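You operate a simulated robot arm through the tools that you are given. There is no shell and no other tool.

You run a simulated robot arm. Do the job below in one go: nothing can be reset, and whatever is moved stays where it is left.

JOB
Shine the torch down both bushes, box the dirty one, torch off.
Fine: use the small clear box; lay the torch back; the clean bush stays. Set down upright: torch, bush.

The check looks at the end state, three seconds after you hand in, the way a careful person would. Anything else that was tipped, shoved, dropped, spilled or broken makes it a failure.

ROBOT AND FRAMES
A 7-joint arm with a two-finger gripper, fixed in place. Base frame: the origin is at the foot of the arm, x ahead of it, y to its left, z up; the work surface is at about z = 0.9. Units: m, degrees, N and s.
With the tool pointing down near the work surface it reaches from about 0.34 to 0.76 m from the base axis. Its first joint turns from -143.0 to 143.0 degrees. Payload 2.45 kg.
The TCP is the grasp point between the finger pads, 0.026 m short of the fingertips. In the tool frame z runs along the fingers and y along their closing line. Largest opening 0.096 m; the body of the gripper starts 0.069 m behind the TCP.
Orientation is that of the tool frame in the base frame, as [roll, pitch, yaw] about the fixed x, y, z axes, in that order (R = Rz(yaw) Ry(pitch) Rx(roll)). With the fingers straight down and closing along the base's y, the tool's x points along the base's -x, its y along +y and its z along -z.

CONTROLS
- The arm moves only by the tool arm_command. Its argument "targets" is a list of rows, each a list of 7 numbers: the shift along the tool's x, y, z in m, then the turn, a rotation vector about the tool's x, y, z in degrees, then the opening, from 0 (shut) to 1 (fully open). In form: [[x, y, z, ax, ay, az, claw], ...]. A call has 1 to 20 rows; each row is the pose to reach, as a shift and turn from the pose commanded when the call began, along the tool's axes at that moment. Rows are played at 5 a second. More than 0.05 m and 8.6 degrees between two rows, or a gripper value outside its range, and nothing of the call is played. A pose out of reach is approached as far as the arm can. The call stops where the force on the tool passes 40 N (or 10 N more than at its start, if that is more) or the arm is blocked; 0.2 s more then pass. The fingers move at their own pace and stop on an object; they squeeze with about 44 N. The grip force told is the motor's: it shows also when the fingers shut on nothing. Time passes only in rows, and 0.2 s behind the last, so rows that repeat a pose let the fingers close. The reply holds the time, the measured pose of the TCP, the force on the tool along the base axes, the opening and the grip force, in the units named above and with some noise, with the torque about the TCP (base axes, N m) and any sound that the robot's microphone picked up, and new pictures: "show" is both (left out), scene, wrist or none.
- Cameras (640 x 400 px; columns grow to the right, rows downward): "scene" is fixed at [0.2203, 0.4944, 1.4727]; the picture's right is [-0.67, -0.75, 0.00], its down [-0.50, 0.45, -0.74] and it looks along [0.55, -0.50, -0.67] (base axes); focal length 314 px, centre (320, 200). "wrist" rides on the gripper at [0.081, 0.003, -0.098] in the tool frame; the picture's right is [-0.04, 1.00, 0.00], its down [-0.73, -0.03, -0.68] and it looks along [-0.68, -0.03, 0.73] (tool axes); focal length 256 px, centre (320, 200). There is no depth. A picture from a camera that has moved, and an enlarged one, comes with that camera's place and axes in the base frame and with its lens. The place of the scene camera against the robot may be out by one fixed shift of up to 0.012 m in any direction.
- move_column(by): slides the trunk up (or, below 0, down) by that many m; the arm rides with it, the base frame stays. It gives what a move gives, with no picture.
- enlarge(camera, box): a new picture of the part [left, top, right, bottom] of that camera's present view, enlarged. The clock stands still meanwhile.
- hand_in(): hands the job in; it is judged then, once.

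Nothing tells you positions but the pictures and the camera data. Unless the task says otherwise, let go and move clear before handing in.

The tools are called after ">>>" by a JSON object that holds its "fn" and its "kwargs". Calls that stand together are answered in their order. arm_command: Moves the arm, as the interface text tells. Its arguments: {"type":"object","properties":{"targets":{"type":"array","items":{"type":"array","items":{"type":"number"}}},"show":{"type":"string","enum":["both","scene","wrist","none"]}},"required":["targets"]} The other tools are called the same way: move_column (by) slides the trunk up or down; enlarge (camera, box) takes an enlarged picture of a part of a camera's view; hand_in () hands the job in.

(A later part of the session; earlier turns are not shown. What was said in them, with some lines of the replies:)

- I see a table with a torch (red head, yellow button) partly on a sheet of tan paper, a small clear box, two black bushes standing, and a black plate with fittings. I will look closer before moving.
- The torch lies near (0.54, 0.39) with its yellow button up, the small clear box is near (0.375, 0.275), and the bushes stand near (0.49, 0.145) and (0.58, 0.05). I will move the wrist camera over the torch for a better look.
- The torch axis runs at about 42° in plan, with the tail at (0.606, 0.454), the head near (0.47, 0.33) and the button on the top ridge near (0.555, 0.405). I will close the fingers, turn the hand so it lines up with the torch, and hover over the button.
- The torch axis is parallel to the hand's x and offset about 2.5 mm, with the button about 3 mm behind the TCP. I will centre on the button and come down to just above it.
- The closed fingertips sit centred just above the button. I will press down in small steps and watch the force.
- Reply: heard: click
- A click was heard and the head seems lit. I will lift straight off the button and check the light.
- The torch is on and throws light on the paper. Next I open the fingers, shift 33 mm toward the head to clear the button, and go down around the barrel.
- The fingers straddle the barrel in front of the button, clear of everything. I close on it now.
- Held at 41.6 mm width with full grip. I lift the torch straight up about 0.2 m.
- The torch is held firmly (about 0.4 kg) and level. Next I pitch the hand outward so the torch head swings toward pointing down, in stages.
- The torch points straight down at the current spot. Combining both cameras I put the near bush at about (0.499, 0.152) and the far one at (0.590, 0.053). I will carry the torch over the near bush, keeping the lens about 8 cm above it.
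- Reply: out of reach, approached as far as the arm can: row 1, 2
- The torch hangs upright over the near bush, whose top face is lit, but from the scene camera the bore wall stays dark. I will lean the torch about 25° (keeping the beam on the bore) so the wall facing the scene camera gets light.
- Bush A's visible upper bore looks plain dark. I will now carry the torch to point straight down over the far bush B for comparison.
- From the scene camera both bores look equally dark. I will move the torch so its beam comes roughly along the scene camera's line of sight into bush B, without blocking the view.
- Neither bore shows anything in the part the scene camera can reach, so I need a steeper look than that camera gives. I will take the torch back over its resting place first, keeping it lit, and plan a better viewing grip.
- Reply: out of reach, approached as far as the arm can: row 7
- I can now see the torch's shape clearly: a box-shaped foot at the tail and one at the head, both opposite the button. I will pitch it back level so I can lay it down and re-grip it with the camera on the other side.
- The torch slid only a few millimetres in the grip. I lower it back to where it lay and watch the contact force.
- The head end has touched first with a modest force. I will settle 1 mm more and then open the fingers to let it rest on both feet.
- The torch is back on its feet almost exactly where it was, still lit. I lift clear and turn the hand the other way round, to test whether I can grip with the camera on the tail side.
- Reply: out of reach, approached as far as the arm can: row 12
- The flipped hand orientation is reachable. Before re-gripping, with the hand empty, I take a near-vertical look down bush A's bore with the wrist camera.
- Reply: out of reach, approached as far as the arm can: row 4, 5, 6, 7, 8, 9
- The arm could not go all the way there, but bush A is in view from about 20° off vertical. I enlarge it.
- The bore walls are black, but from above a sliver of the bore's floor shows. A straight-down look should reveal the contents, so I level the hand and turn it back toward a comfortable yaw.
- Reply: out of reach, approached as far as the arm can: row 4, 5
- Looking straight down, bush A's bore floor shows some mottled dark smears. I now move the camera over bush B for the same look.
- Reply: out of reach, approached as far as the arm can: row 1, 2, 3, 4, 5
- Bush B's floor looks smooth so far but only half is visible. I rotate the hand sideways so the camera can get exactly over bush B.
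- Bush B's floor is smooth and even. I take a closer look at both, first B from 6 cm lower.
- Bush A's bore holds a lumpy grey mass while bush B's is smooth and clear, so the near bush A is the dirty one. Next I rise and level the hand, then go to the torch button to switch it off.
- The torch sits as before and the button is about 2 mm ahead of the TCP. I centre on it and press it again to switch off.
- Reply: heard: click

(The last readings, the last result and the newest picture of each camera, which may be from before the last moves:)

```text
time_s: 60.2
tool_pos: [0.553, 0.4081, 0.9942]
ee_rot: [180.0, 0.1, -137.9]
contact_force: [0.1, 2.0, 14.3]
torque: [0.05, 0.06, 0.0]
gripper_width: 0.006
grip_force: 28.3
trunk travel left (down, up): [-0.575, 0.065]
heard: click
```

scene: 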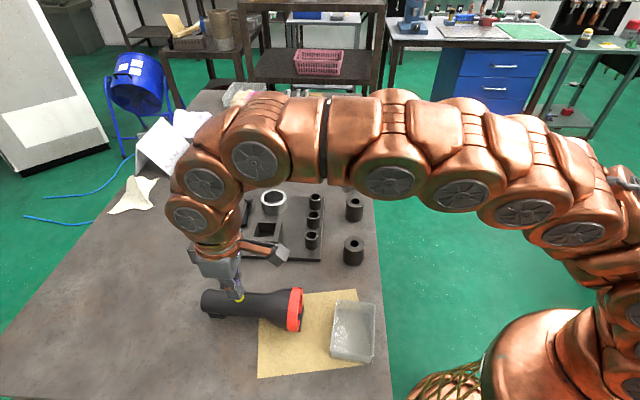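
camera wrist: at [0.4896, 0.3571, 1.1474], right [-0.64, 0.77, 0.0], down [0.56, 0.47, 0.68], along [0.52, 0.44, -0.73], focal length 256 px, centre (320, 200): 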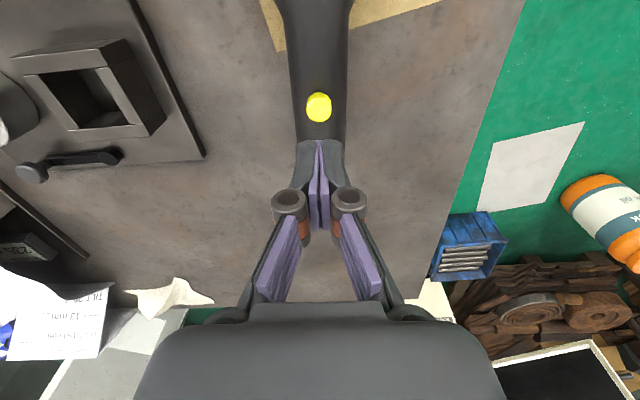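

The button clicked again. I lift off and check that the lamp is dark.

>>> {"fn": "arm_command", "kwargs": {"targets": [[0, 0, -0.005, 0, 0, 0, 0], [0, 0, -0.015, 0, 0, 0, 0], [0, 0, -0.04, 0, 0, 0, 0], [0, 0, -0.08, 0, 0, 0, 0], [0, 0, -0.12, 0, 0, 0, 0.5], [0, 0, -0.15, 0, 0, 0, 1], [0, 0, -0.15, 0, 0, 0, 1]], "show": "both"}}

>>> {"fn": "enlarge", "kwargs": {"camera": "scene", "box": [190, 260, 400, 390]}}

>>> {"fn": "enlarge", "kwargs": {"camera": "scene", "box": [280, 280, 320, 340]}}

```text
time_s: 61.8
tool_pos: [0.5488, 0.4043, 1.1235]
ee_rot: [180.0, 0.0, -138.0]
contact_force: [-0.2, -0.6, -0.2]
torque: [-0.02, -0.01, 0.0]
gripper_width: 0.0699
grip_force: 0.1
out of reach, approached as far as the arm can: row 6, 7
trunk travel left (down, up): [-0.575, 0.065]
camera wrist: at [0.485, 0.3539, 1.223], right [-0.64, 0.77, 0.0], down [0.56, 0.47, 0.68], along [0.52, 0.43, -0.73], focal length 256 px, centre (320, 200)
```

scene: 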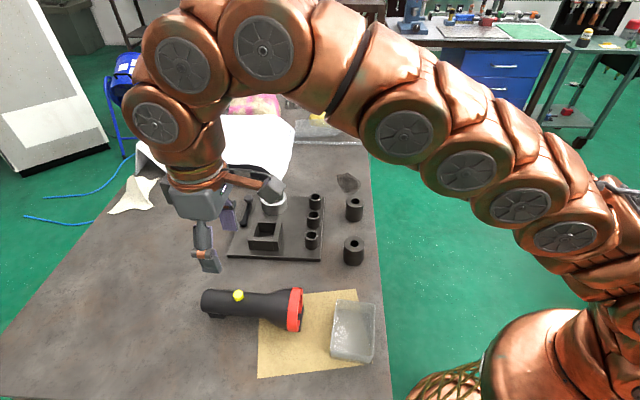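
wrist: 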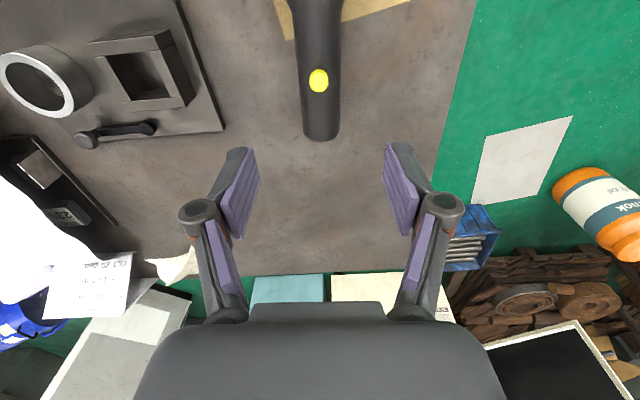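

```text
3.05 times, centred on (295, 325) of scene
camera zoom: at [0.2203, 0.4944, 1.4727], right [-0.67, -0.75, 0.0], down [-0.5, 0.45, -0.74], along [0.55, -0.5, -0.67], focal length 958 px, centre (396, -181)
```

zoom: 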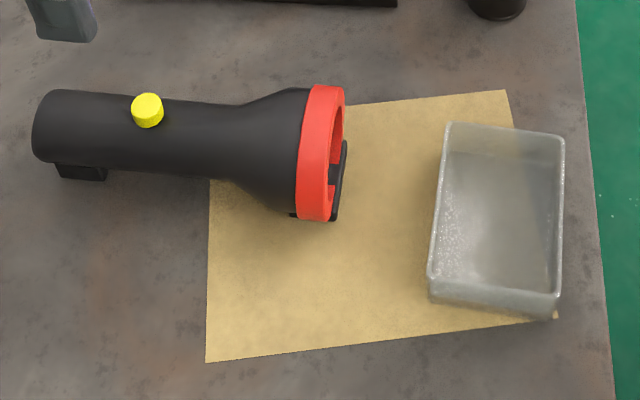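

```text
6.67 times, centred on (300, 310) of scene
camera zoom: at [0.2203, 0.4944, 1.4727], right [-0.67, -0.75, 0.0], down [-0.5, 0.45, -0.74], along [0.55, -0.5, -0.67], focal length 2096 px, centre (453, -533)
```

zoom: 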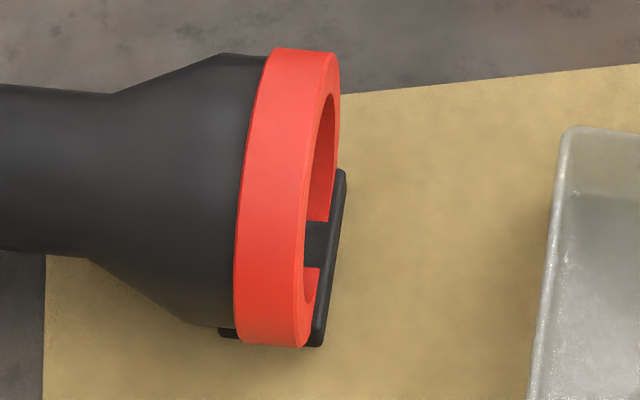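

The lamp is dark and the torch lies as it first did. I go look at the small clear box from above to measure it.

>>> {"fn": "arm_command", "kwargs": {"targets": [[0.0371, 0.0034, -0.0045, 0, 0, 0, 1], [0.0742, 0.0067, -0.009, 0, 0, 0, 1], [0.1114, 0.0101, -0.0135, 0, 0, 0, 1], [0.1485, 0.0134, -0.018, 0, 0, 0, 1], [0.1856, 0.0168, -0.0225, 0, 0, 0, 1], [0.2227, 0.0201, -0.027, 0, 0, 0, 1], [0.2227, 0.0201, -0.027, 0, 0, 0, 1]], "show": "both"}}

>>> {"fn": "enlarge", "kwargs": {"camera": "wrist", "box": [240, 10, 420, 130]}}

>>> {"fn": "enlarge", "kwargs": {"camera": "scene", "box": [310, 285, 400, 375]}}

```text
time_s: 63.4
tool_pos: [0.37, 0.2706, 1.1503]
ee_rot: [180.0, 0.0, -137.9]
contact_force: [0.6, -0.5, -0.5]
torque: [-0.01, -0.01, 0.01]
gripper_width: 0.096
grip_force: 0.1
trunk travel left (down, up): [-0.575, 0.065]
camera wrist: at [0.307, 0.2184, 1.2497], right [-0.64, 0.77, 0.0], down [0.56, 0.47, 0.68], along [0.52, 0.43, -0.73], focal length 256 px, centre (320, 200)
```

scene: 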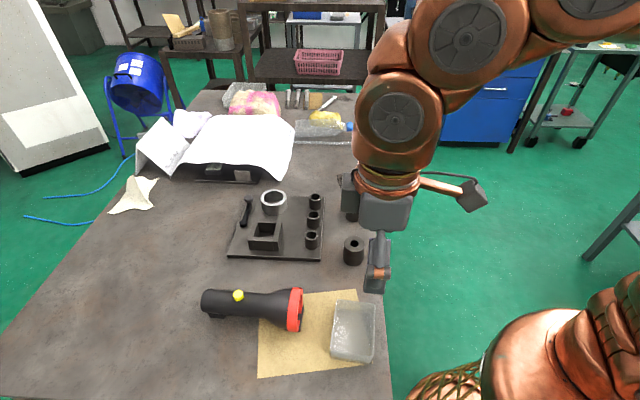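
wrist: 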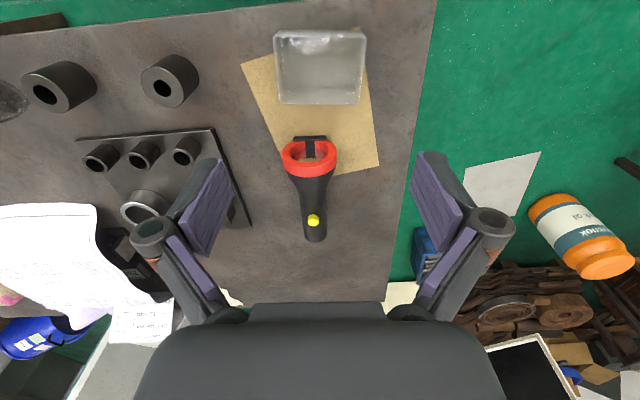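

```text
3.33 times, centred on (330, 70) of wrist
camera zoom: at [0.307, 0.2184, 1.2497], right [-0.64, 0.77, 0.0], down [0.56, 0.47, 0.68], along [0.52, 0.43, -0.73], focal length 853 px, centre (287, 633)
```

zoom: 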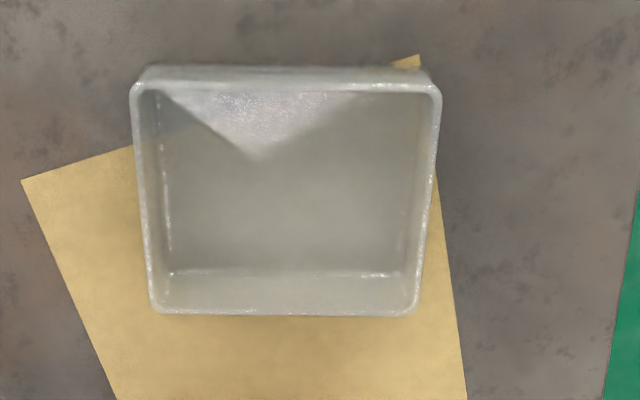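

```text
4.44 times, centred on (355, 330) of scene
camera zoom: at [0.2203, 0.4944, 1.4727], right [-0.67, -0.75, 0.0], down [-0.5, 0.45, -0.74], along [0.55, -0.5, -0.67], focal length 1397 px, centre (164, -378)
```

zoom: 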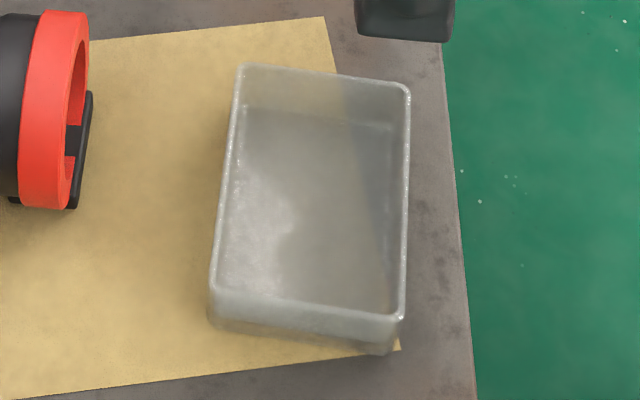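

The box measures about 97 × 70 mm, roughly 35 mm high, centred near (0.378, 0.275), with its long side along azimuth 130°, which matches my current finger closing line. I move over bush A with that yaw.

>>> {"fn": "arm_command", "kwargs": {"targets": [[-0.0026, -0.0297, 0.008, 0, 0, 0.4, 1], [-0.0053, -0.0593, 0.02, 0, 0, 0.8, 1], [-0.0079, -0.089, 0.035, 0, 0, 1.2, 1], [-0.0105, -0.1186, 0.055, 0, 0, 1.6, 1], [-0.0132, -0.1483, 0.078, 0, 0, 2, 1], [-0.0158, -0.1779, 0.1, 0, 0, 2.3, 1], [-0.0158, -0.1779, 0.1, 0, 0, 2.3, 1]], "show": "both"}}

>>> {"fn": "enlarge", "kwargs": {"camera": "wrist", "box": [220, 60, 420, 200]}}

>>> {"fn": "enlarge", "kwargs": {"camera": "scene", "box": [300, 150, 420, 270]}}

```text
time_s: 65.0
tool_pos: [0.4985, 0.1481, 1.0523]
ee_rot: [-179.9, 0.0, -140.3]
contact_force: [-0.1, 0.2, 0.6]
torque: [0.0, 0.05, -0.01]
gripper_width: 0.0961
grip_force: 0.1
trunk travel left (down, up): [-0.575, 0.065]
camera wrist: at [0.4336, 0.0987, 1.1522], right [-0.61, 0.79, 0.0], down [0.58, 0.45, 0.68], along [0.54, 0.41, -0.73], focal length 256 px, centre (320, 200)
```

scene: 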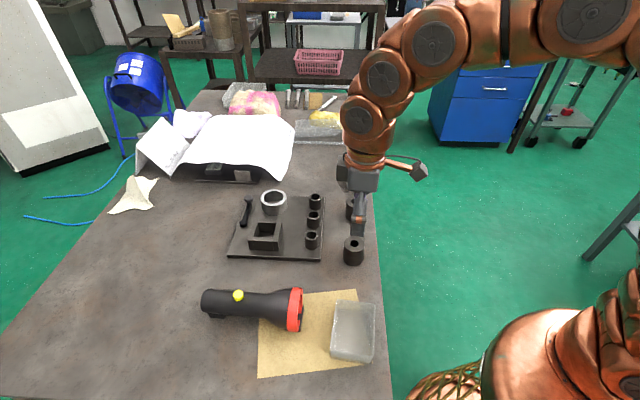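
wrist: 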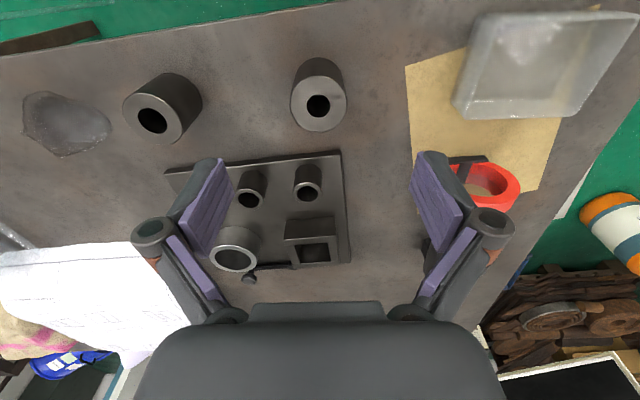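

```text
2.86 times, centred on (320, 130) of wrist
camera zoom: at [0.4336, 0.0987, 1.1522], right [-0.61, 0.79, 0.0], down [0.58, 0.45, 0.68], along [0.54, 0.41, -0.73], focal length 731 px, centre (320, 400)
```

zoom: 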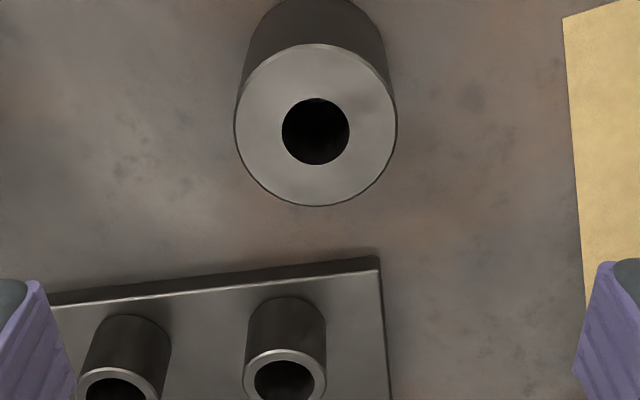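

```text
3.33 times, centred on (360, 210) of scene
camera zoom: at [0.2203, 0.4944, 1.4727], right [-0.67, -0.75, 0.0], down [-0.5, 0.45, -0.74], along [0.55, -0.5, -0.67], focal length 1048 px, centre (187, 167)
```

zoom: 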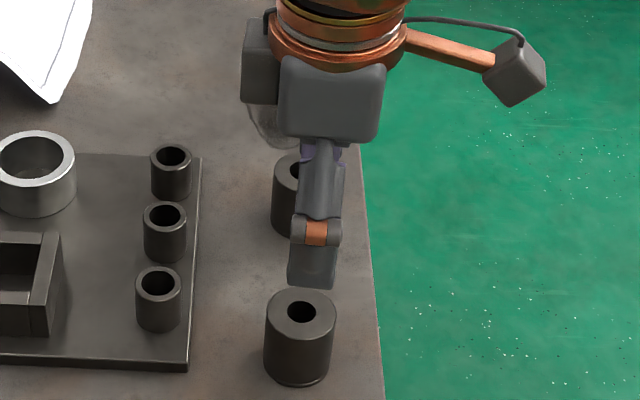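

Bush A is centred between the fingers to within about 1.5 mm. I correct that and go down around it with the fingers open.

>>> {"fn": "arm_command", "kwargs": {"targets": [[0.001, -0.0013, 0.02, 0, 0, 0, 1], [0.001, -0.0013, 0.04, 0, 0, 0, 1], [0.001, -0.0013, 0.06, 0, 0, 0, 1], [0.001, -0.0013, 0.08, 0, 0, 0, 1], [0.001, -0.0013, 0.096, 0, 0, 0, 1], [0.001, -0.0013, 0.108, 0, 0, 0, 1], [0.001, -0.0013, 0.108, 0, 0, 0, 1]], "show": "both"}}

>>> {"fn": "enlarge", "kwargs": {"camera": "scene", "box": [300, 170, 420, 290]}}

```text
time_s: 66.6
tool_pos: [0.4995, 0.1455, 0.9418]
ee_rot: [180.0, -0.1, -140.2]
contact_force: [-0.3, -0.6, -0.1]
torque: [0.04, -0.02, -0.02]
gripper_width: 0.096
grip_force: 0.0
trunk travel left (down, up): [-0.575, 0.065]
camera wrist: at [0.4336, 0.0977, 1.0409], right [-0.61, 0.79, 0.0], down [0.58, 0.45, 0.68], along [0.54, 0.41, -0.73], focal length 256 px, centre (320, 200)
```

scene: 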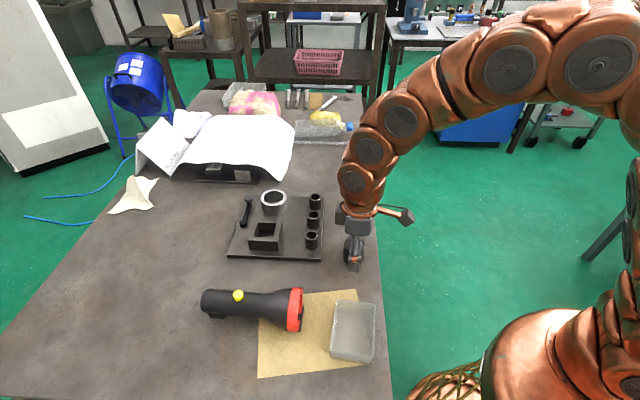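
wrist: 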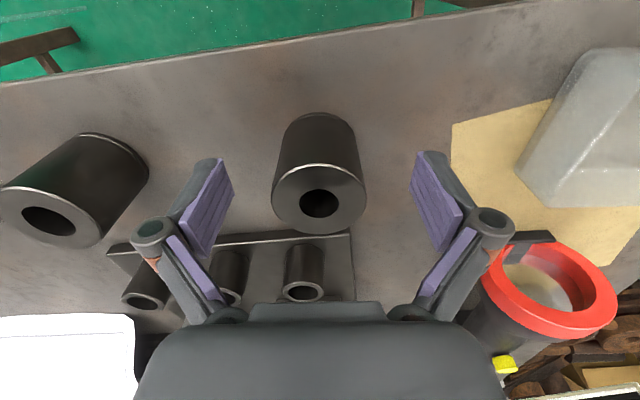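

```text
3.33 times, centred on (360, 230) of scene
camera zoom: at [0.2203, 0.4944, 1.4727], right [-0.67, -0.75, 0.0], down [-0.5, 0.45, -0.74], along [0.55, -0.5, -0.67], focal length 1048 px, centre (187, 100)
```

zoom: 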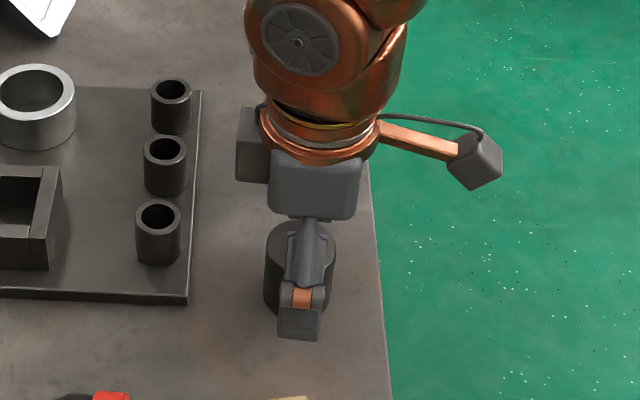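

The fingers straddle bush A with free space around. I close on it.

>>> {"fn": "arm_command", "kwargs": {"targets": [[0, 0, 0, 0, 0, 0, 0], [0, 0, 0, 0, 0, 0, 0], [0, 0, 0, 0, 0, 0, 0], [0, 0, 0, 0, 0, 0, 0], [0, 0, 0, 0, 0, 0, 0], [0, 0, 0, 0, 0, 0, 0]], "show": "wrist"}}

```text
time_s: 68.0
tool_pos: [0.4981, 0.1469, 0.9423]
ee_rot: [-180.0, 0.0, -140.3]
contact_force: [1.6, -0.3, 1.6]
torque: [-0.05, -0.09, -0.01]
gripper_width: 0.0449
grip_force: 44.2
trunk travel left (down, up): [-0.575, 0.065]
camera wrist: at [0.4337, 0.0976, 1.0412], right [-0.61, 0.79, 0.0], down [0.58, 0.45, 0.68], along [0.54, 0.41, -0.73], focal length 256 px, centre (320, 200)
```

wrist: 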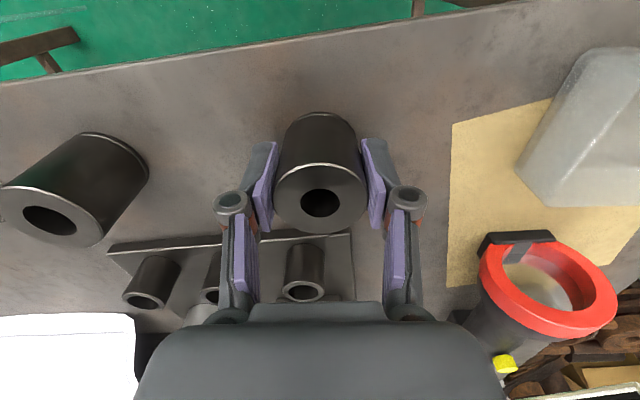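

Bush A is gripped at 44.9 mm. I lift it straight up 12 cm.

>>> {"fn": "arm_command", "kwargs": {"targets": [[0, 0, -0.005, 0, 0, 0, 0], [0, 0, -0.02, 0, 0, 0, 0], [0, 0, -0.045, 0, 0, 0, 0], [0, 0, -0.075, 0, 0, 0, 0], [0, 0, -0.105, 0, 0, 0, 0], [0, 0, -0.12, 0, 0, 0, 0], [0, 0, -0.12, 0, 0, 0, 0]], "show": "both"}}

```text
time_s: 69.6
tool_pos: [0.4991, 0.1472, 1.0645]
ee_rot: [-179.9, 0.0, -140.2]
contact_force: [-1.0, -0.2, -2.9]
torque: [-0.01, 0.05, -0.02]
gripper_width: 0.045
grip_force: 44.6
trunk travel left (down, up): [-0.575, 0.065]
camera wrist: at [0.4333, 0.0976, 1.163], right [-0.61, 0.79, 0.0], down [0.58, 0.45, 0.68], along [0.54, 0.41, -0.73], focal length 256 px, centre (320, 200)
```

scene: 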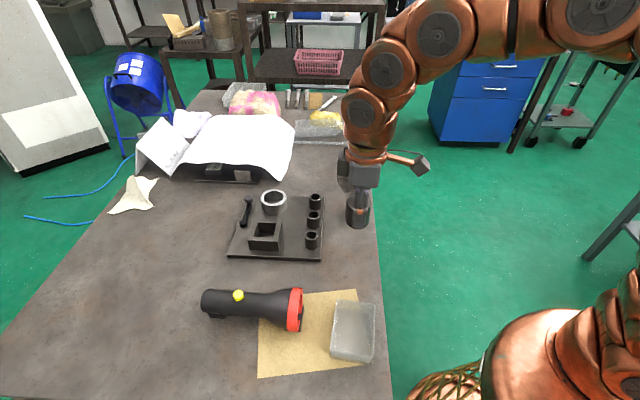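
wrist: 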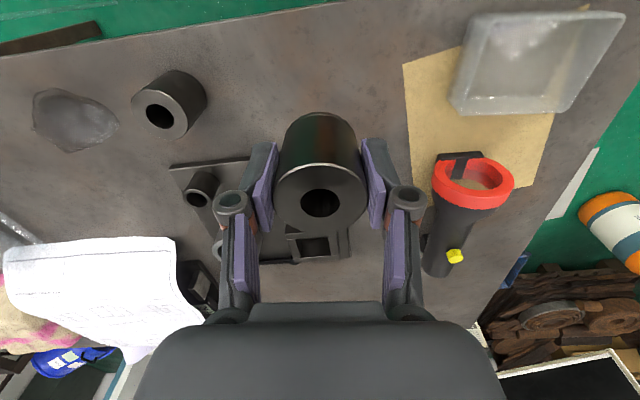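

Bush A weighs about 0.3 kg and hangs upright. I carry it level to above the small clear box.

>>> {"fn": "arm_command", "kwargs": {"targets": [[0.0022, 0.0353, 0, 0, 0, 0, 0], [0.0043, 0.0705, 0, 0, 0, 0, 0], [0.0065, 0.1058, 0, 0, 0, 0, 0], [0.0086, 0.141, 0, 0, 0, 0, 0], [0.0108, 0.1763, 0, 0, 0, 0, 0], [0.0108, 0.1763, 0, 0, 0, 0, 0]], "show": "both"}}

>>> {"fn": "enlarge", "kwargs": {"camera": "scene", "box": [300, 250, 410, 380]}}

>>> {"fn": "enlarge", "kwargs": {"camera": "wrist", "box": [200, 30, 440, 240]}}

>>> {"fn": "enlarge", "kwargs": {"camera": "scene", "box": [320, 190, 400, 280]}}

```text
time_s: 71.0
tool_pos: [0.3814, 0.2756, 1.065]
ee_rot: [-180.0, 0.0, -140.2]
contact_force: [0.5, 0.1, -3.8]
torque: [0.03, 0.0, 0.0]
gripper_width: 0.0449
grip_force: 44.0
trunk travel left (down, up): [-0.575, 0.065]
camera wrist: at [0.3157, 0.2261, 1.1638], right [-0.61, 0.79, 0.0], down [0.58, 0.45, 0.68], along [0.54, 0.41, -0.73], focal length 256 px, centre (320, 200)
```

scene: 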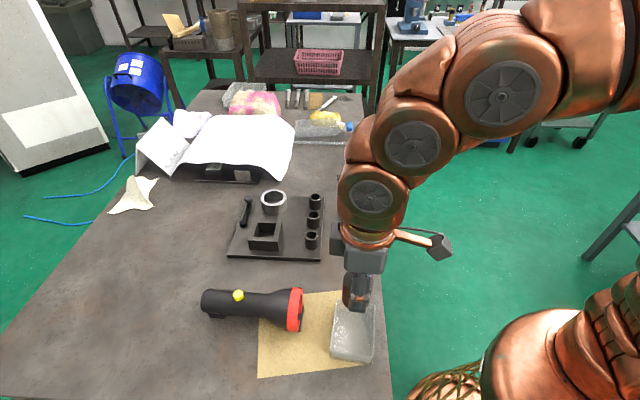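
wrist: 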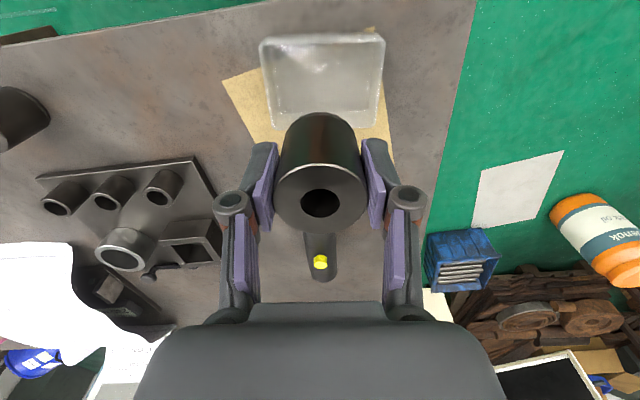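

```text
3.08 times, centred on (355, 315) of scene
camera zoom: at [0.2203, 0.4944, 1.4727], right [-0.67, -0.75, 0.0], down [-0.5, 0.45, -0.74], along [0.55, -0.5, -0.67], focal length 967 px, centre (212, -154)
```

zoom: 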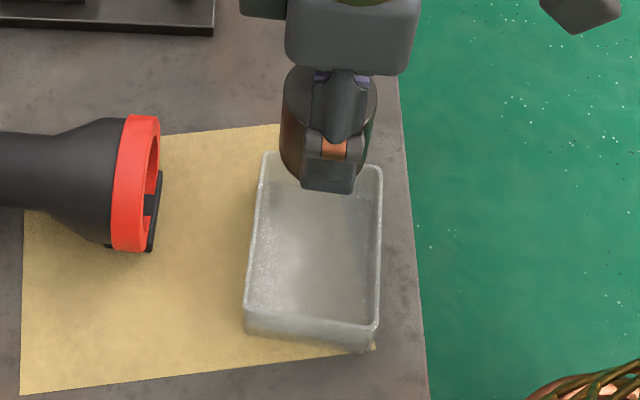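

```text
1.90 times, centred on (320, 135) of wrist
camera zoom: at [0.3157, 0.2261, 1.1638], right [-0.61, 0.79, 0.0], down [0.58, 0.45, 0.68], along [0.54, 0.41, -0.73], focal length 488 px, centre (320, 324)
```

zoom: 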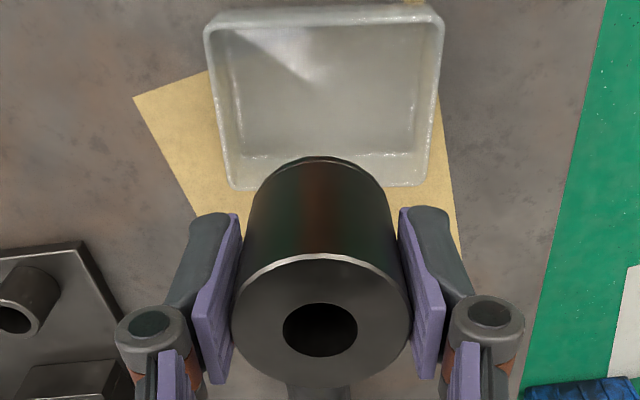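

```text
4.44 times, centred on (360, 235) of scene
camera zoom: at [0.2203, 0.4944, 1.4727], right [-0.67, -0.75, 0.0], down [-0.5, 0.45, -0.74], along [0.55, -0.5, -0.67], focal length 1397 px, centre (142, 44)
```

zoom: 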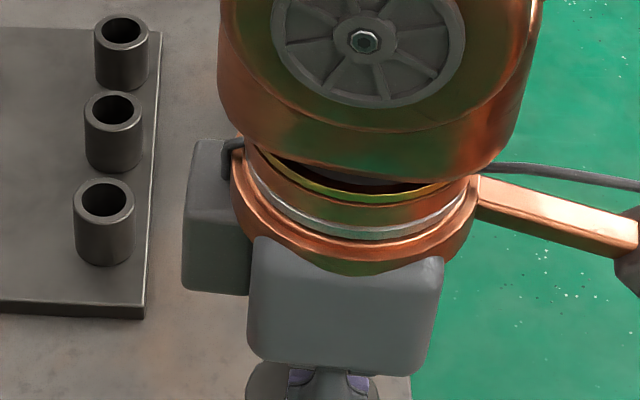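

The bush hangs over the box, needing a 2.4 mm shift to be centred. I lower it part way into the box and look again.

>>> {"fn": "arm_command", "kwargs": {"targets": [[0, 0.0024, 0.015, 0, 0, 0, 0], [0, 0.0024, 0.035, 0, 0, 0, 0], [0, 0.0024, 0.055, 0, 0, 0, 0], [0, 0.0024, 0.075, 0, 0, 0, 0], [0, 0.0024, 0.09, 0, 0, 0, 0], [0, 0.0024, 0.1, 0, 0, 0, 0], [0, 0.0024, 0.1, 0, 0, 0, 0]], "show": "both"}}

>>> {"fn": "enlarge", "kwargs": {"camera": "scene", "box": [315, 280, 395, 375]}}

>>> {"fn": "enlarge", "kwargs": {"camera": "wrist", "box": [200, 30, 440, 240]}}

```text
time_s: 72.6
tool_pos: [0.3778, 0.2771, 0.9628]
ee_rot: [180.0, -0.1, -140.2]
contact_force: [0.4, 1.6, -3.7]
torque: [0.01, 0.01, 0.02]
gripper_width: 0.045
grip_force: 43.7
trunk travel left (down, up): [-0.575, 0.065]
camera wrist: at [0.3122, 0.229, 1.0626], right [-0.61, 0.79, 0.0], down [0.58, 0.45, 0.68], along [0.54, 0.41, -0.73], focal length 256 px, centre (320, 200)
```

scene: 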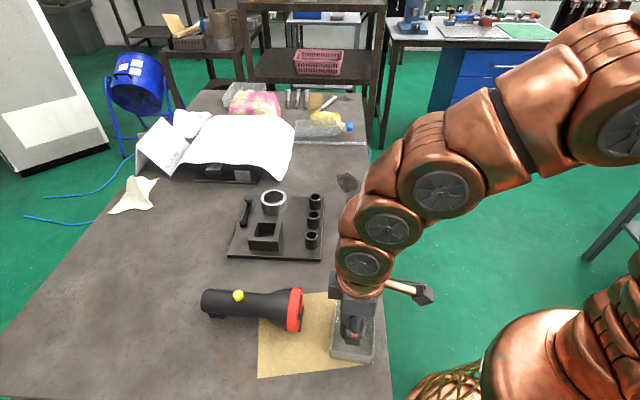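
wrist: 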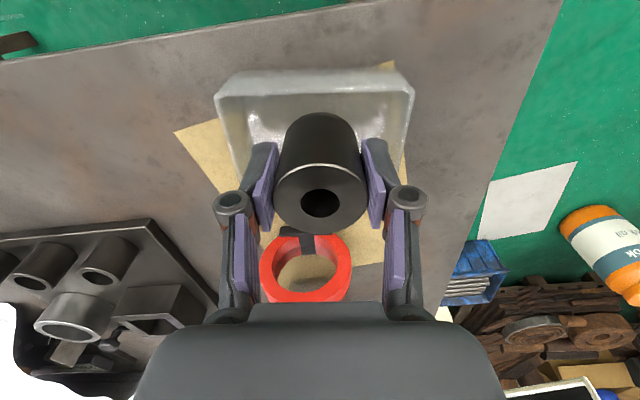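

```text
4.21 times, centred on (355, 328) of scene
camera zoom: at [0.2203, 0.4944, 1.4727], right [-0.67, -0.75, 0.0], down [-0.5, 0.45, -0.74], along [0.55, -0.5, -0.67], focal length 1324 px, centre (173, -337)
```

zoom: 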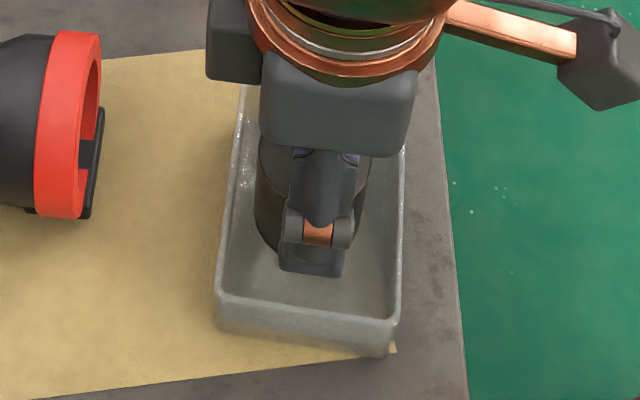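

```text
1.90 times, centred on (320, 135) of wrist
camera zoom: at [0.3122, 0.229, 1.0626], right [-0.61, 0.79, 0.0], down [0.58, 0.45, 0.68], along [0.54, 0.41, -0.73], focal length 488 px, centre (320, 324)
```

zoom: 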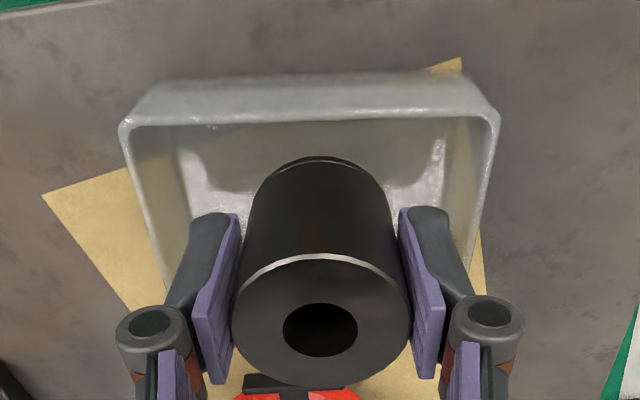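

The bush is well inside the box with room on every side. I lower it in small steps to the floor of the box.

>>> {"fn": "arm_command", "kwargs": {"targets": [[0, 0, 0.006, 0, 0, 0, 0], [0, 0, 0.011, 0, 0, 0, 0], [0, 0, 0.014, 0, 0, 0, 0], [0, 0, 0.016, 0, 0, 0, 0], [0, 0, 0.017, 0, 0, 0, 0], [0, 0, 0.017, 0, 0, 0, 0]], "show": "none"}}

```text
time_s: 74.0
tool_pos: [0.377, 0.2771, 0.9459]
ee_rot: [-180.0, -0.1, -140.2]
contact_force: [-0.2, 0.3, -1.2]
torque: [-0.03, -0.01, -0.01]
gripper_width: 0.045
grip_force: 44.1
trunk travel left (down, up): [-0.575, 0.065]
```

>>> {"fn": "arm_command", "kwargs": {"targets": [[0, 0, 0.0007, 0, 0, 0, 0], [0, 0, 0.0014, 0, 0, 0, 0], [0, 0, 0.0014, 0, 0, 0, 0]], "show": "none"}}

```text
time_s: 74.8
tool_pos: [0.3788, 0.2777, 0.9438]
ee_rot: [180.0, 0.2, -140.2]
contact_force: [1.0, 1.2, 28.6]
torque: [0.0, 0.03, -0.12]
gripper_width: 0.0452
grip_force: 43.8
trunk travel left (down, up): [-0.575, 0.065]
```

The bush is on the box floor. I ease the pressure off and open the fingers a little, just enough to release inside the box.

>>> {"fn": "arm_command", "kwargs": {"targets": [[0, 0, -0.0008, 0, 0, 0, 0], [0, 0, -0.0008, 0, 0, 0, 0.5], [0, 0, -0.0008, 0, 0, 0, 0.56], [0, 0, -0.0008, 0, 0, 0, 0.58], [0, 0, -0.0008, 0, 0, 0, 0.58], [0, 0, -0.0008, 0, 0, 0, 0.58]], "show": "both"}}

>>> {"fn": "enlarge", "kwargs": {"camera": "wrist", "box": [200, 30, 440, 240]}}

>>> {"fn": "enlarge", "kwargs": {"camera": "scene", "box": [315, 280, 395, 375]}}

```text
time_s: 76.2
tool_pos: [0.3791, 0.2754, 0.945]
ee_rot: [-180.0, -0.1, -140.2]
contact_force: [0.1, 0.0, -0.5]
torque: [0.01, 0.01, -0.01]
gripper_width: 0.0556
grip_force: 0.1
trunk travel left (down, up): [-0.575, 0.065]
camera wrist: at [0.3124, 0.2274, 1.0437], right [-0.61, 0.79, 0.0], down [0.58, 0.45, 0.68], along [0.54, 0.41, -0.73], focal length 256 px, centre (320, 200)
```

scene: 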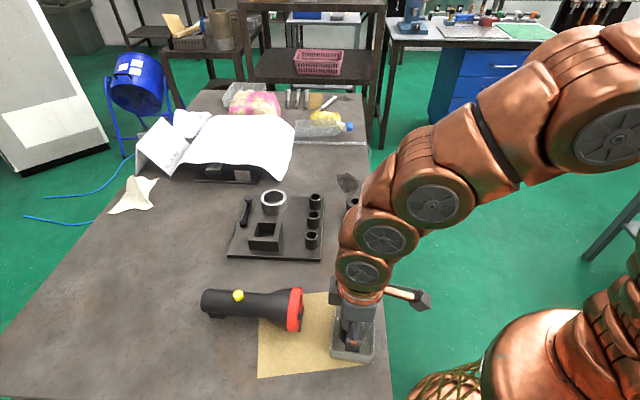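
wrist: 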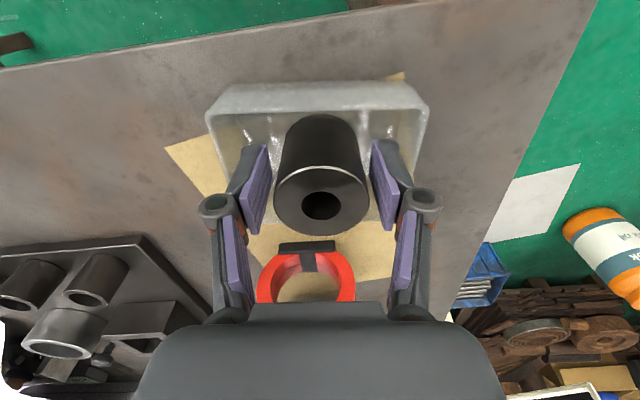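

```text
1.90 times, centred on (320, 135) of wrist
camera zoom: at [0.3124, 0.2274, 1.0437], right [-0.61, 0.79, 0.0], down [0.58, 0.45, 0.68], along [0.54, 0.41, -0.73], focal length 488 px, centre (320, 324)
```

zoom: 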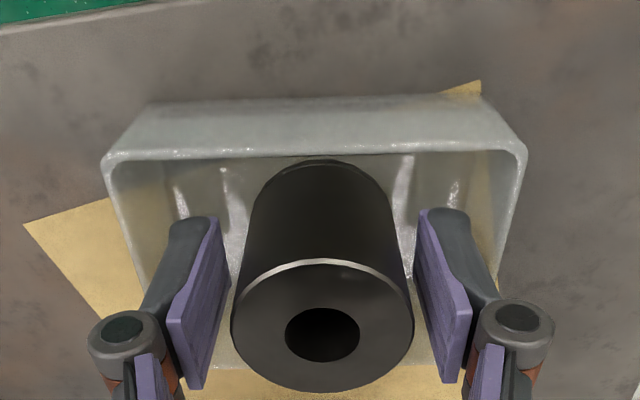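

```text
4.21 times, centred on (355, 328) of scene
camera zoom: at [0.2203, 0.4944, 1.4727], right [-0.67, -0.75, 0.0], down [-0.5, 0.45, -0.74], along [0.55, -0.5, -0.67], focal length 1324 px, centre (173, -337)
```

zoom: 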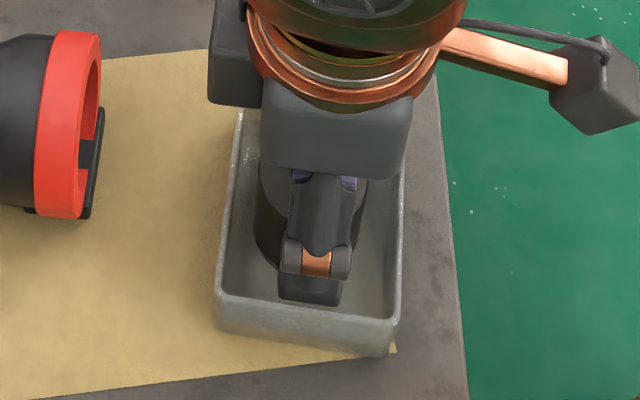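

Released with a gap on both sides. I lift straight up with the fingers kept at this opening.

>>> {"fn": "arm_command", "kwargs": {"targets": [[0, 0, -0.005, 0, 0, 0, 0.58], [0, 0, -0.012, 0, 0, 0, 0.58], [0, 0, -0.025, 0, 0, 0, 0.58], [0, 0, -0.045, 0, 0, 0, 0.58], [0, 0, -0.07, 0, 0, 0, 0.58], [0, 0, -0.1, 0, 0, 0, 0.58], [0, 0, -0.13, 0, 0, 0, 0.58], [0, 0, -0.16, 0, 0, 0, 0.58], [0, 0, -0.16, 0, 0, 0, 0.58]], "show": "both"}}

>>> {"fn": "enlarge", "kwargs": {"camera": "wrist", "box": [220, 0, 420, 140]}}

>>> {"fn": "enlarge", "kwargs": {"camera": "scene", "box": [315, 280, 395, 375]}}

>>> {"fn": "enlarge", "kwargs": {"camera": "wrist", "box": [0, 0, 240, 180]}}

```text
time_s: 78.2
tool_pos: [0.3764, 0.2771, 1.1025]
ee_rot: [179.9, 0.0, -140.2]
contact_force: [0.1, -0.5, 0.0]
torque: [0.0, 0.0, -0.04]
gripper_width: 0.0557
grip_force: 0.2
trunk travel left (down, up): [-0.575, 0.065]
camera wrist: at [0.3111, 0.2276, 1.2023], right [-0.61, 0.79, 0.0], down [0.58, 0.45, 0.68], along [0.54, 0.41, -0.73], focal length 256 px, centre (320, 200)
```

scene: 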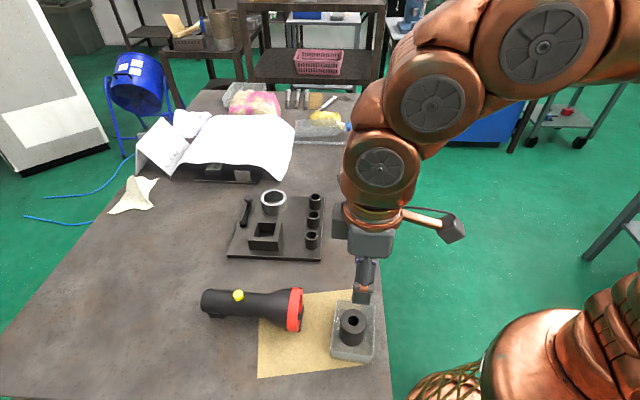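
wrist: 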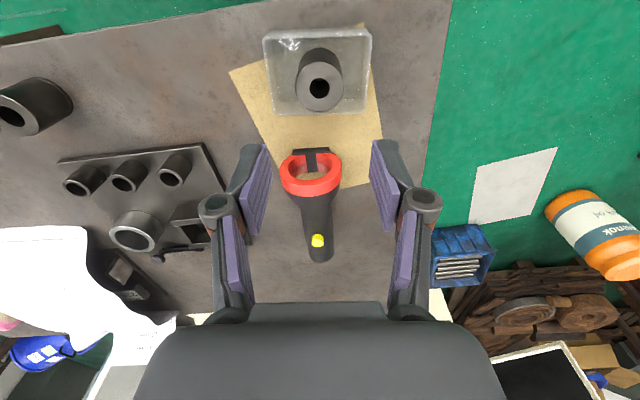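

```text
2.86 times, centred on (320, 70) of wrist
camera zoom: at [0.3111, 0.2276, 1.2023], right [-0.61, 0.79, 0.0], down [0.58, 0.45, 0.68], along [0.54, 0.41, -0.73], focal length 731 px, centre (320, 571)
```

zoom: 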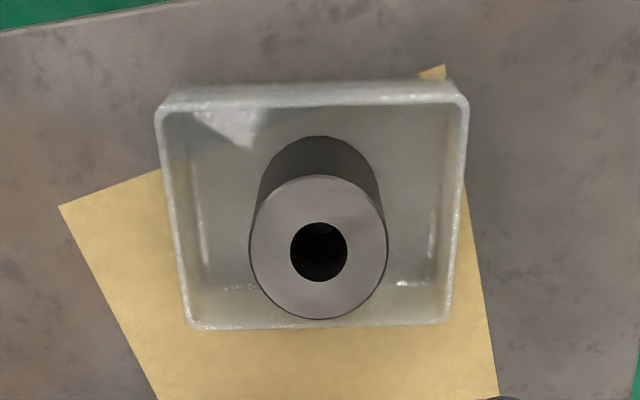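

```text
4.21 times, centred on (355, 328) of scene
camera zoom: at [0.2203, 0.4944, 1.4727], right [-0.67, -0.75, 0.0], down [-0.5, 0.45, -0.74], along [0.55, -0.5, -0.67], focal length 1324 px, centre (173, -337)
```

zoom: 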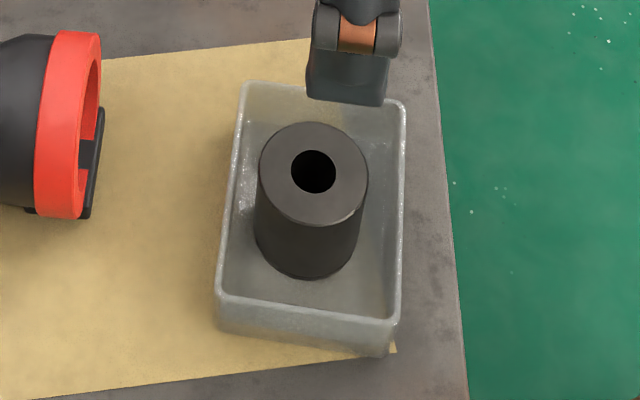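

```text
2.22 times, centred on (120, 90) of wrist
camera zoom: at [0.3111, 0.2276, 1.2023], right [-0.61, 0.79, 0.0], down [0.58, 0.45, 0.68], along [0.54, 0.41, -0.73], focal length 569 px, centre (764, 444)
```

zoom: 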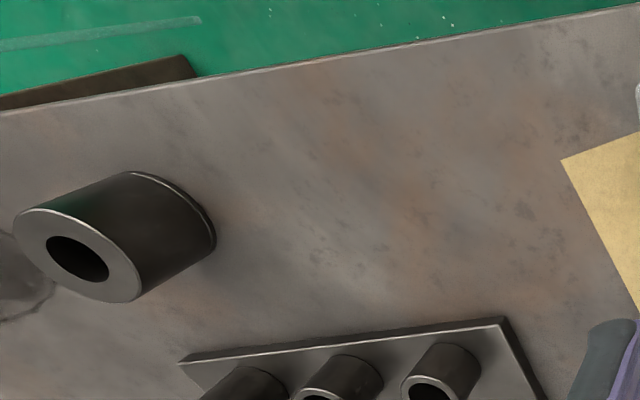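

>>> {"fn": "enlarge", "kwargs": {"camera": "wrist", "box": [305, 75, 337, 100]}}

>>> {"fn": "enlarge", "kwargs": {"camera": "scene", "box": [330, 190, 400, 280]}}

```text
16.00 times, centred on (321, 88) of wrist
camera zoom: at [0.3111, 0.2276, 1.2023], right [-0.61, 0.79, 0.0], down [0.58, 0.45, 0.68], along [0.54, 0.41, -0.73], focal length 4096 px, centre (304, 2000)
```

zoom: 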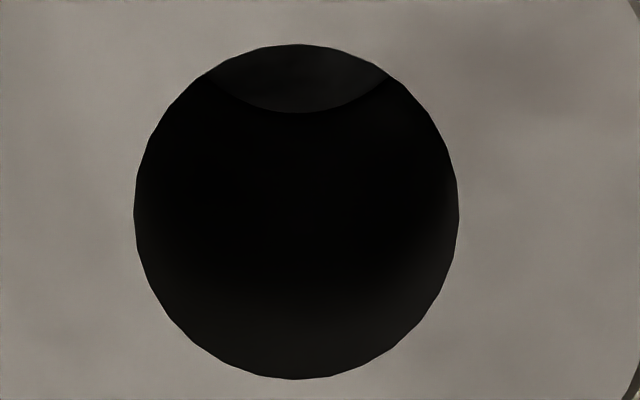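

```text
4.44 times, centred on (365, 235) of scene
camera zoom: at [0.2203, 0.4944, 1.4727], right [-0.67, -0.75, 0.0], down [-0.5, 0.45, -0.74], along [0.55, -0.5, -0.67], focal length 1397 px, centre (120, 44)
```

zoom: 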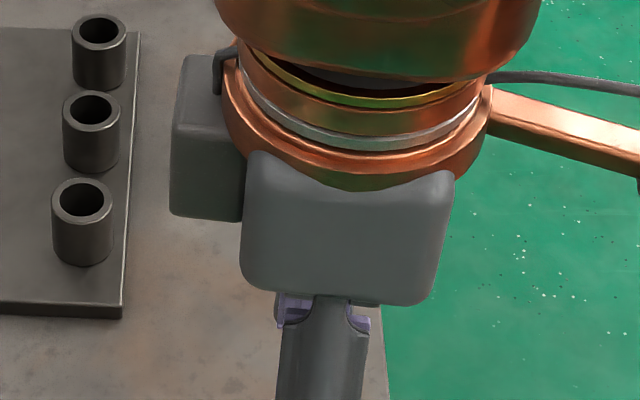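

For certainty I look straight down the boxed bush's bore once more.

>>> {"fn": "arm_command", "kwargs": {"targets": [[-0.0107, 0, -0.005, 0, 5, 0, 0.58], [-0.0214, 0, -0.01, 0, 10, 0, 0.58], [-0.0321, 0, -0.015, 0, 15, 0, 0.58], [-0.0428, 0, -0.02, 0, 20, 0, 0.58], [-0.0428, 0, -0.02, 0, 20, 0, 0.58]], "show": "wrist"}}

>>> {"fn": "enlarge", "kwargs": {"camera": "wrist", "box": [305, 85, 335, 109]}}

```text
time_s: 79.4
tool_pos: [0.4105, 0.3057, 1.1224]
ee_rot: [-179.9, -20.1, -140.3]
contact_force: [-0.5, 0.3, 0.3]
torque: [0.0, 0.0, 0.0]
gripper_width: 0.0556
grip_force: 0.1
trunk travel left (down, up): [-0.575, 0.065]
camera wrist: at [0.3745, 0.2808, 1.244], right [-0.61, 0.79, -0.01], down [0.73, 0.57, 0.39], along [0.31, 0.23, -0.92], focal length 256 px, centre (320, 200)
```

wrist: 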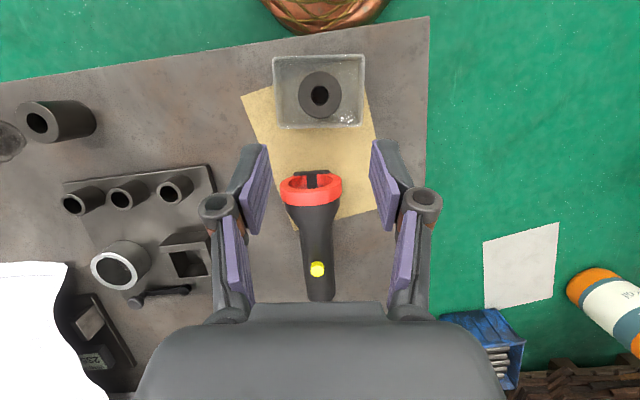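

```text
16.00 times, centred on (320, 97) of wrist
camera zoom: at [0.3745, 0.2808, 1.244], right [-0.61, 0.79, -0.01], down [0.73, 0.57, 0.39], along [0.31, 0.23, -0.92], focal length 4096 px, centre (320, 1848)
```

zoom: 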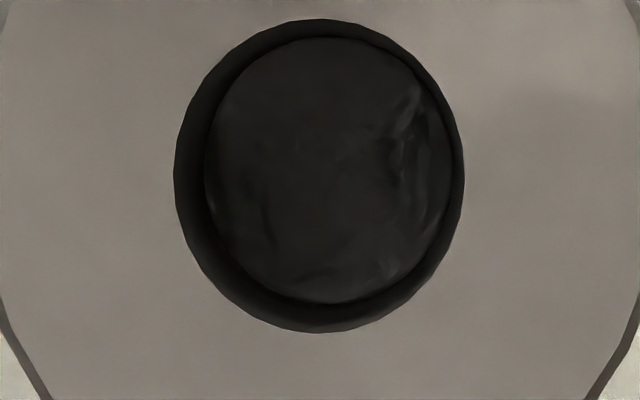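

>>> {"fn": "enlarge", "kwargs": {"camera": "wrist", "box": [150, 85, 210, 125]}}

>>> {"fn": "enlarge", "kwargs": {"camera": "scene", "box": [320, 175, 390, 275]}}

```text
10.00 times, centred on (180, 105) of wrist
camera zoom: at [0.3745, 0.2808, 1.244], right [-0.61, 0.79, -0.01], down [0.73, 0.57, 0.39], along [0.31, 0.23, -0.92], focal length 2560 px, centre (1720, 1150)
```

zoom: 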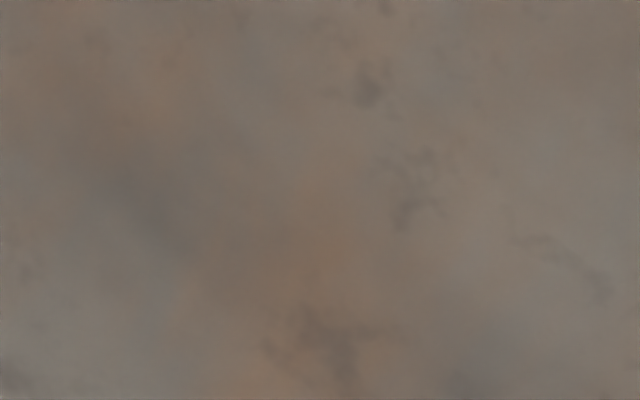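

```text
4.00 times, centred on (355, 225) of scene
camera zoom: at [0.2203, 0.4944, 1.4727], right [-0.67, -0.75, 0.0], down [-0.5, 0.45, -0.74], along [0.55, -0.5, -0.67], focal length 1258 px, centre (180, 100)
```

zoom: 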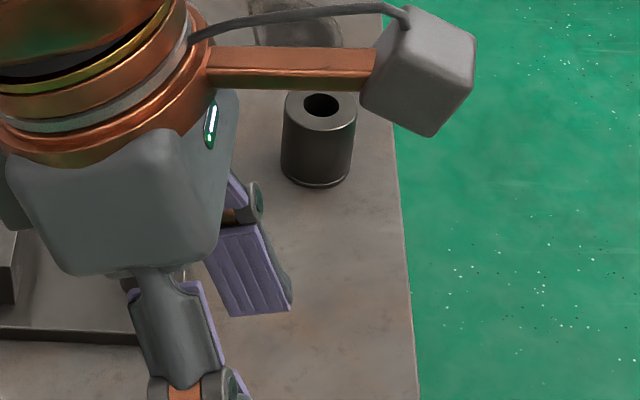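

The grey lumps moved with the bush and the table where it stood is plain, so the dirty one is in the box. I raise and level the hand clear of everything and take final pictures.

>>> {"fn": "arm_command", "kwargs": {"targets": [[0.0111, 0, -0.0305, 0, -5, 0, 0.6], [0.0223, 0, -0.0611, 0, -10, 0, 0.7], [0.0334, 0, -0.0917, 0, -15, 0, 0.85], [0.0445, 0, -0.1222, 0, -20, 0, 1], [0.0445, 0, -0.1222, 0, -20, 0, 1]], "show": "none"}}

>>> {"fn": "arm_command", "kwargs": {"targets": [[0.03, -0.03, 0, 0, 0, 6, 1], [0.06, -0.06, 0, 0, 0, 12, 1], [0.08, -0.09, 0, 0, 0, 18, 1], [0.08, -0.12, 0, 0, 0, 24, 1], [0.08, -0.12, 0, 0, 0, 24, 1]], "show": "both"}}

>>> {"fn": "enlarge", "kwargs": {"camera": "scene", "box": [180, 170, 400, 390]}}

>>> {"fn": "enlarge", "kwargs": {"camera": "scene", "box": [180, 160, 400, 298]}}

```text
time_s: 80.6
tool_pos: [0.4117, 0.3048, 1.2534]
ee_rot: [180.0, 0.1, -140.2]
contact_force: [0.5, -0.8, 0.0]
torque: [0.05, 0.01, 0.02]
gripper_width: 0.0959
grip_force: 0.0
trunk travel left (down, up): [-0.575, 0.065]
```

```text
time_s: 81.8
tool_pos: [0.425, 0.1601, 1.2554]
ee_rot: [-180.0, 0.0, -164.4]
contact_force: [-0.9, -0.3, -0.4]
torque: [0.01, -0.01, 0.0]
gripper_width: 0.096
grip_force: 0.1
trunk travel left (down, up): [-0.575, 0.065]
camera wrist: at [0.3456, 0.1418, 1.3541], right [-0.23, 0.97, 0.0], down [0.71, 0.17, 0.68], along [0.66, 0.16, -0.73], focal length 256 px, centre (320, 200)
```

scene: 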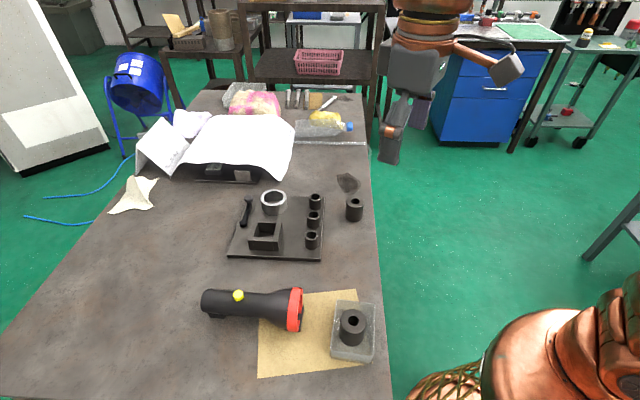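
wrist: 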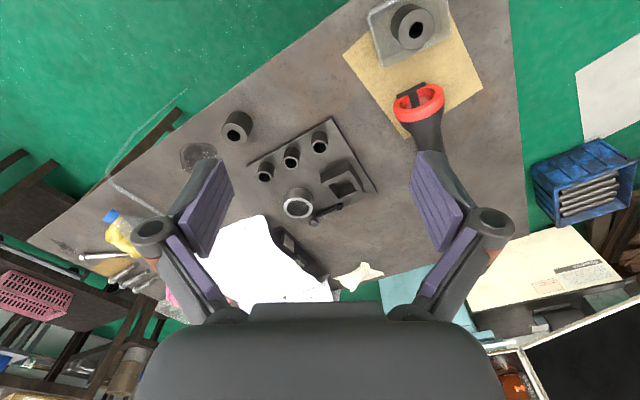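

```text
1.82 times, centred on (290, 280) of scene
camera zoom: at [0.2203, 0.4944, 1.4727], right [-0.67, -0.75, 0.0], down [-0.5, 0.45, -0.74], along [0.55, -0.5, -0.67], focal length 572 px, centre (374, 54)
```

zoom: 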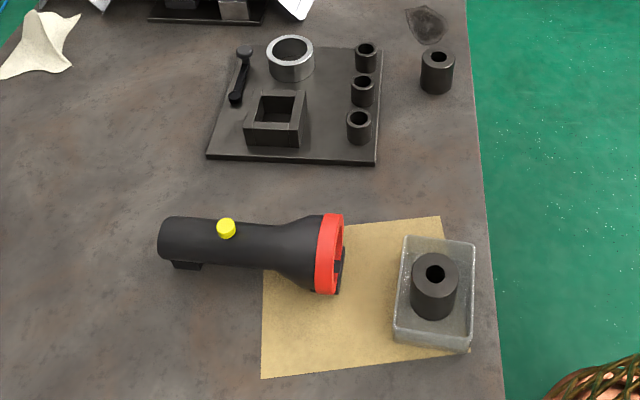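

```text
2.90 times, centred on (290, 229) of scene
camera zoom: at [0.2203, 0.4944, 1.4727], right [-0.67, -0.75, 0.0], down [-0.5, 0.45, -0.74], along [0.55, -0.5, -0.67], focal length 911 px, centre (407, 116)
```

zoom: 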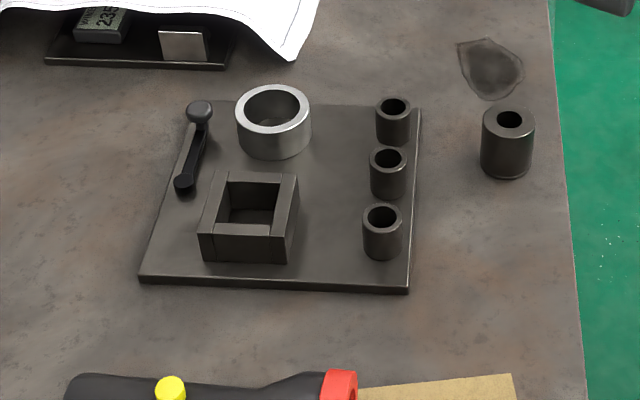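

The near bush, which had the lumpy dirt in its bore, stands upright in the small clear box. Bush B has not moved, the torch lies off on its feet where it was, and the hand is clear, so I hand in.

>>> {"fn": "hand_in", "kwargs": {}}

```text
The job is handed in.
```

The job is handed in. The near bush is the dirty one, and it now stands upright in the small clear box.

- **Torch:** I switched it on, shone it straight down both bushes, laid it back on its feet where it was, and switched it off. In the close-up afterwards its lamp is dark.
- **How I picked the dirty bush:** The torch-lit views did not settle it, because the fixed scene camera could only see the top of each bore. I decided from straight-down wrist-camera views without the torch. The near bush showed a lumpy grey mass at the bottom of its bore, and the far bush was smooth. The lumps moved with the near bush, and the table where it stood is plain.
- **Clean bush:** The far bush was not touched and shows in the same place as at the start.
- **Everything else:** Nothing else was touched, and the final pictures show no other item moved or tipped. The hand was clear when I handed in.
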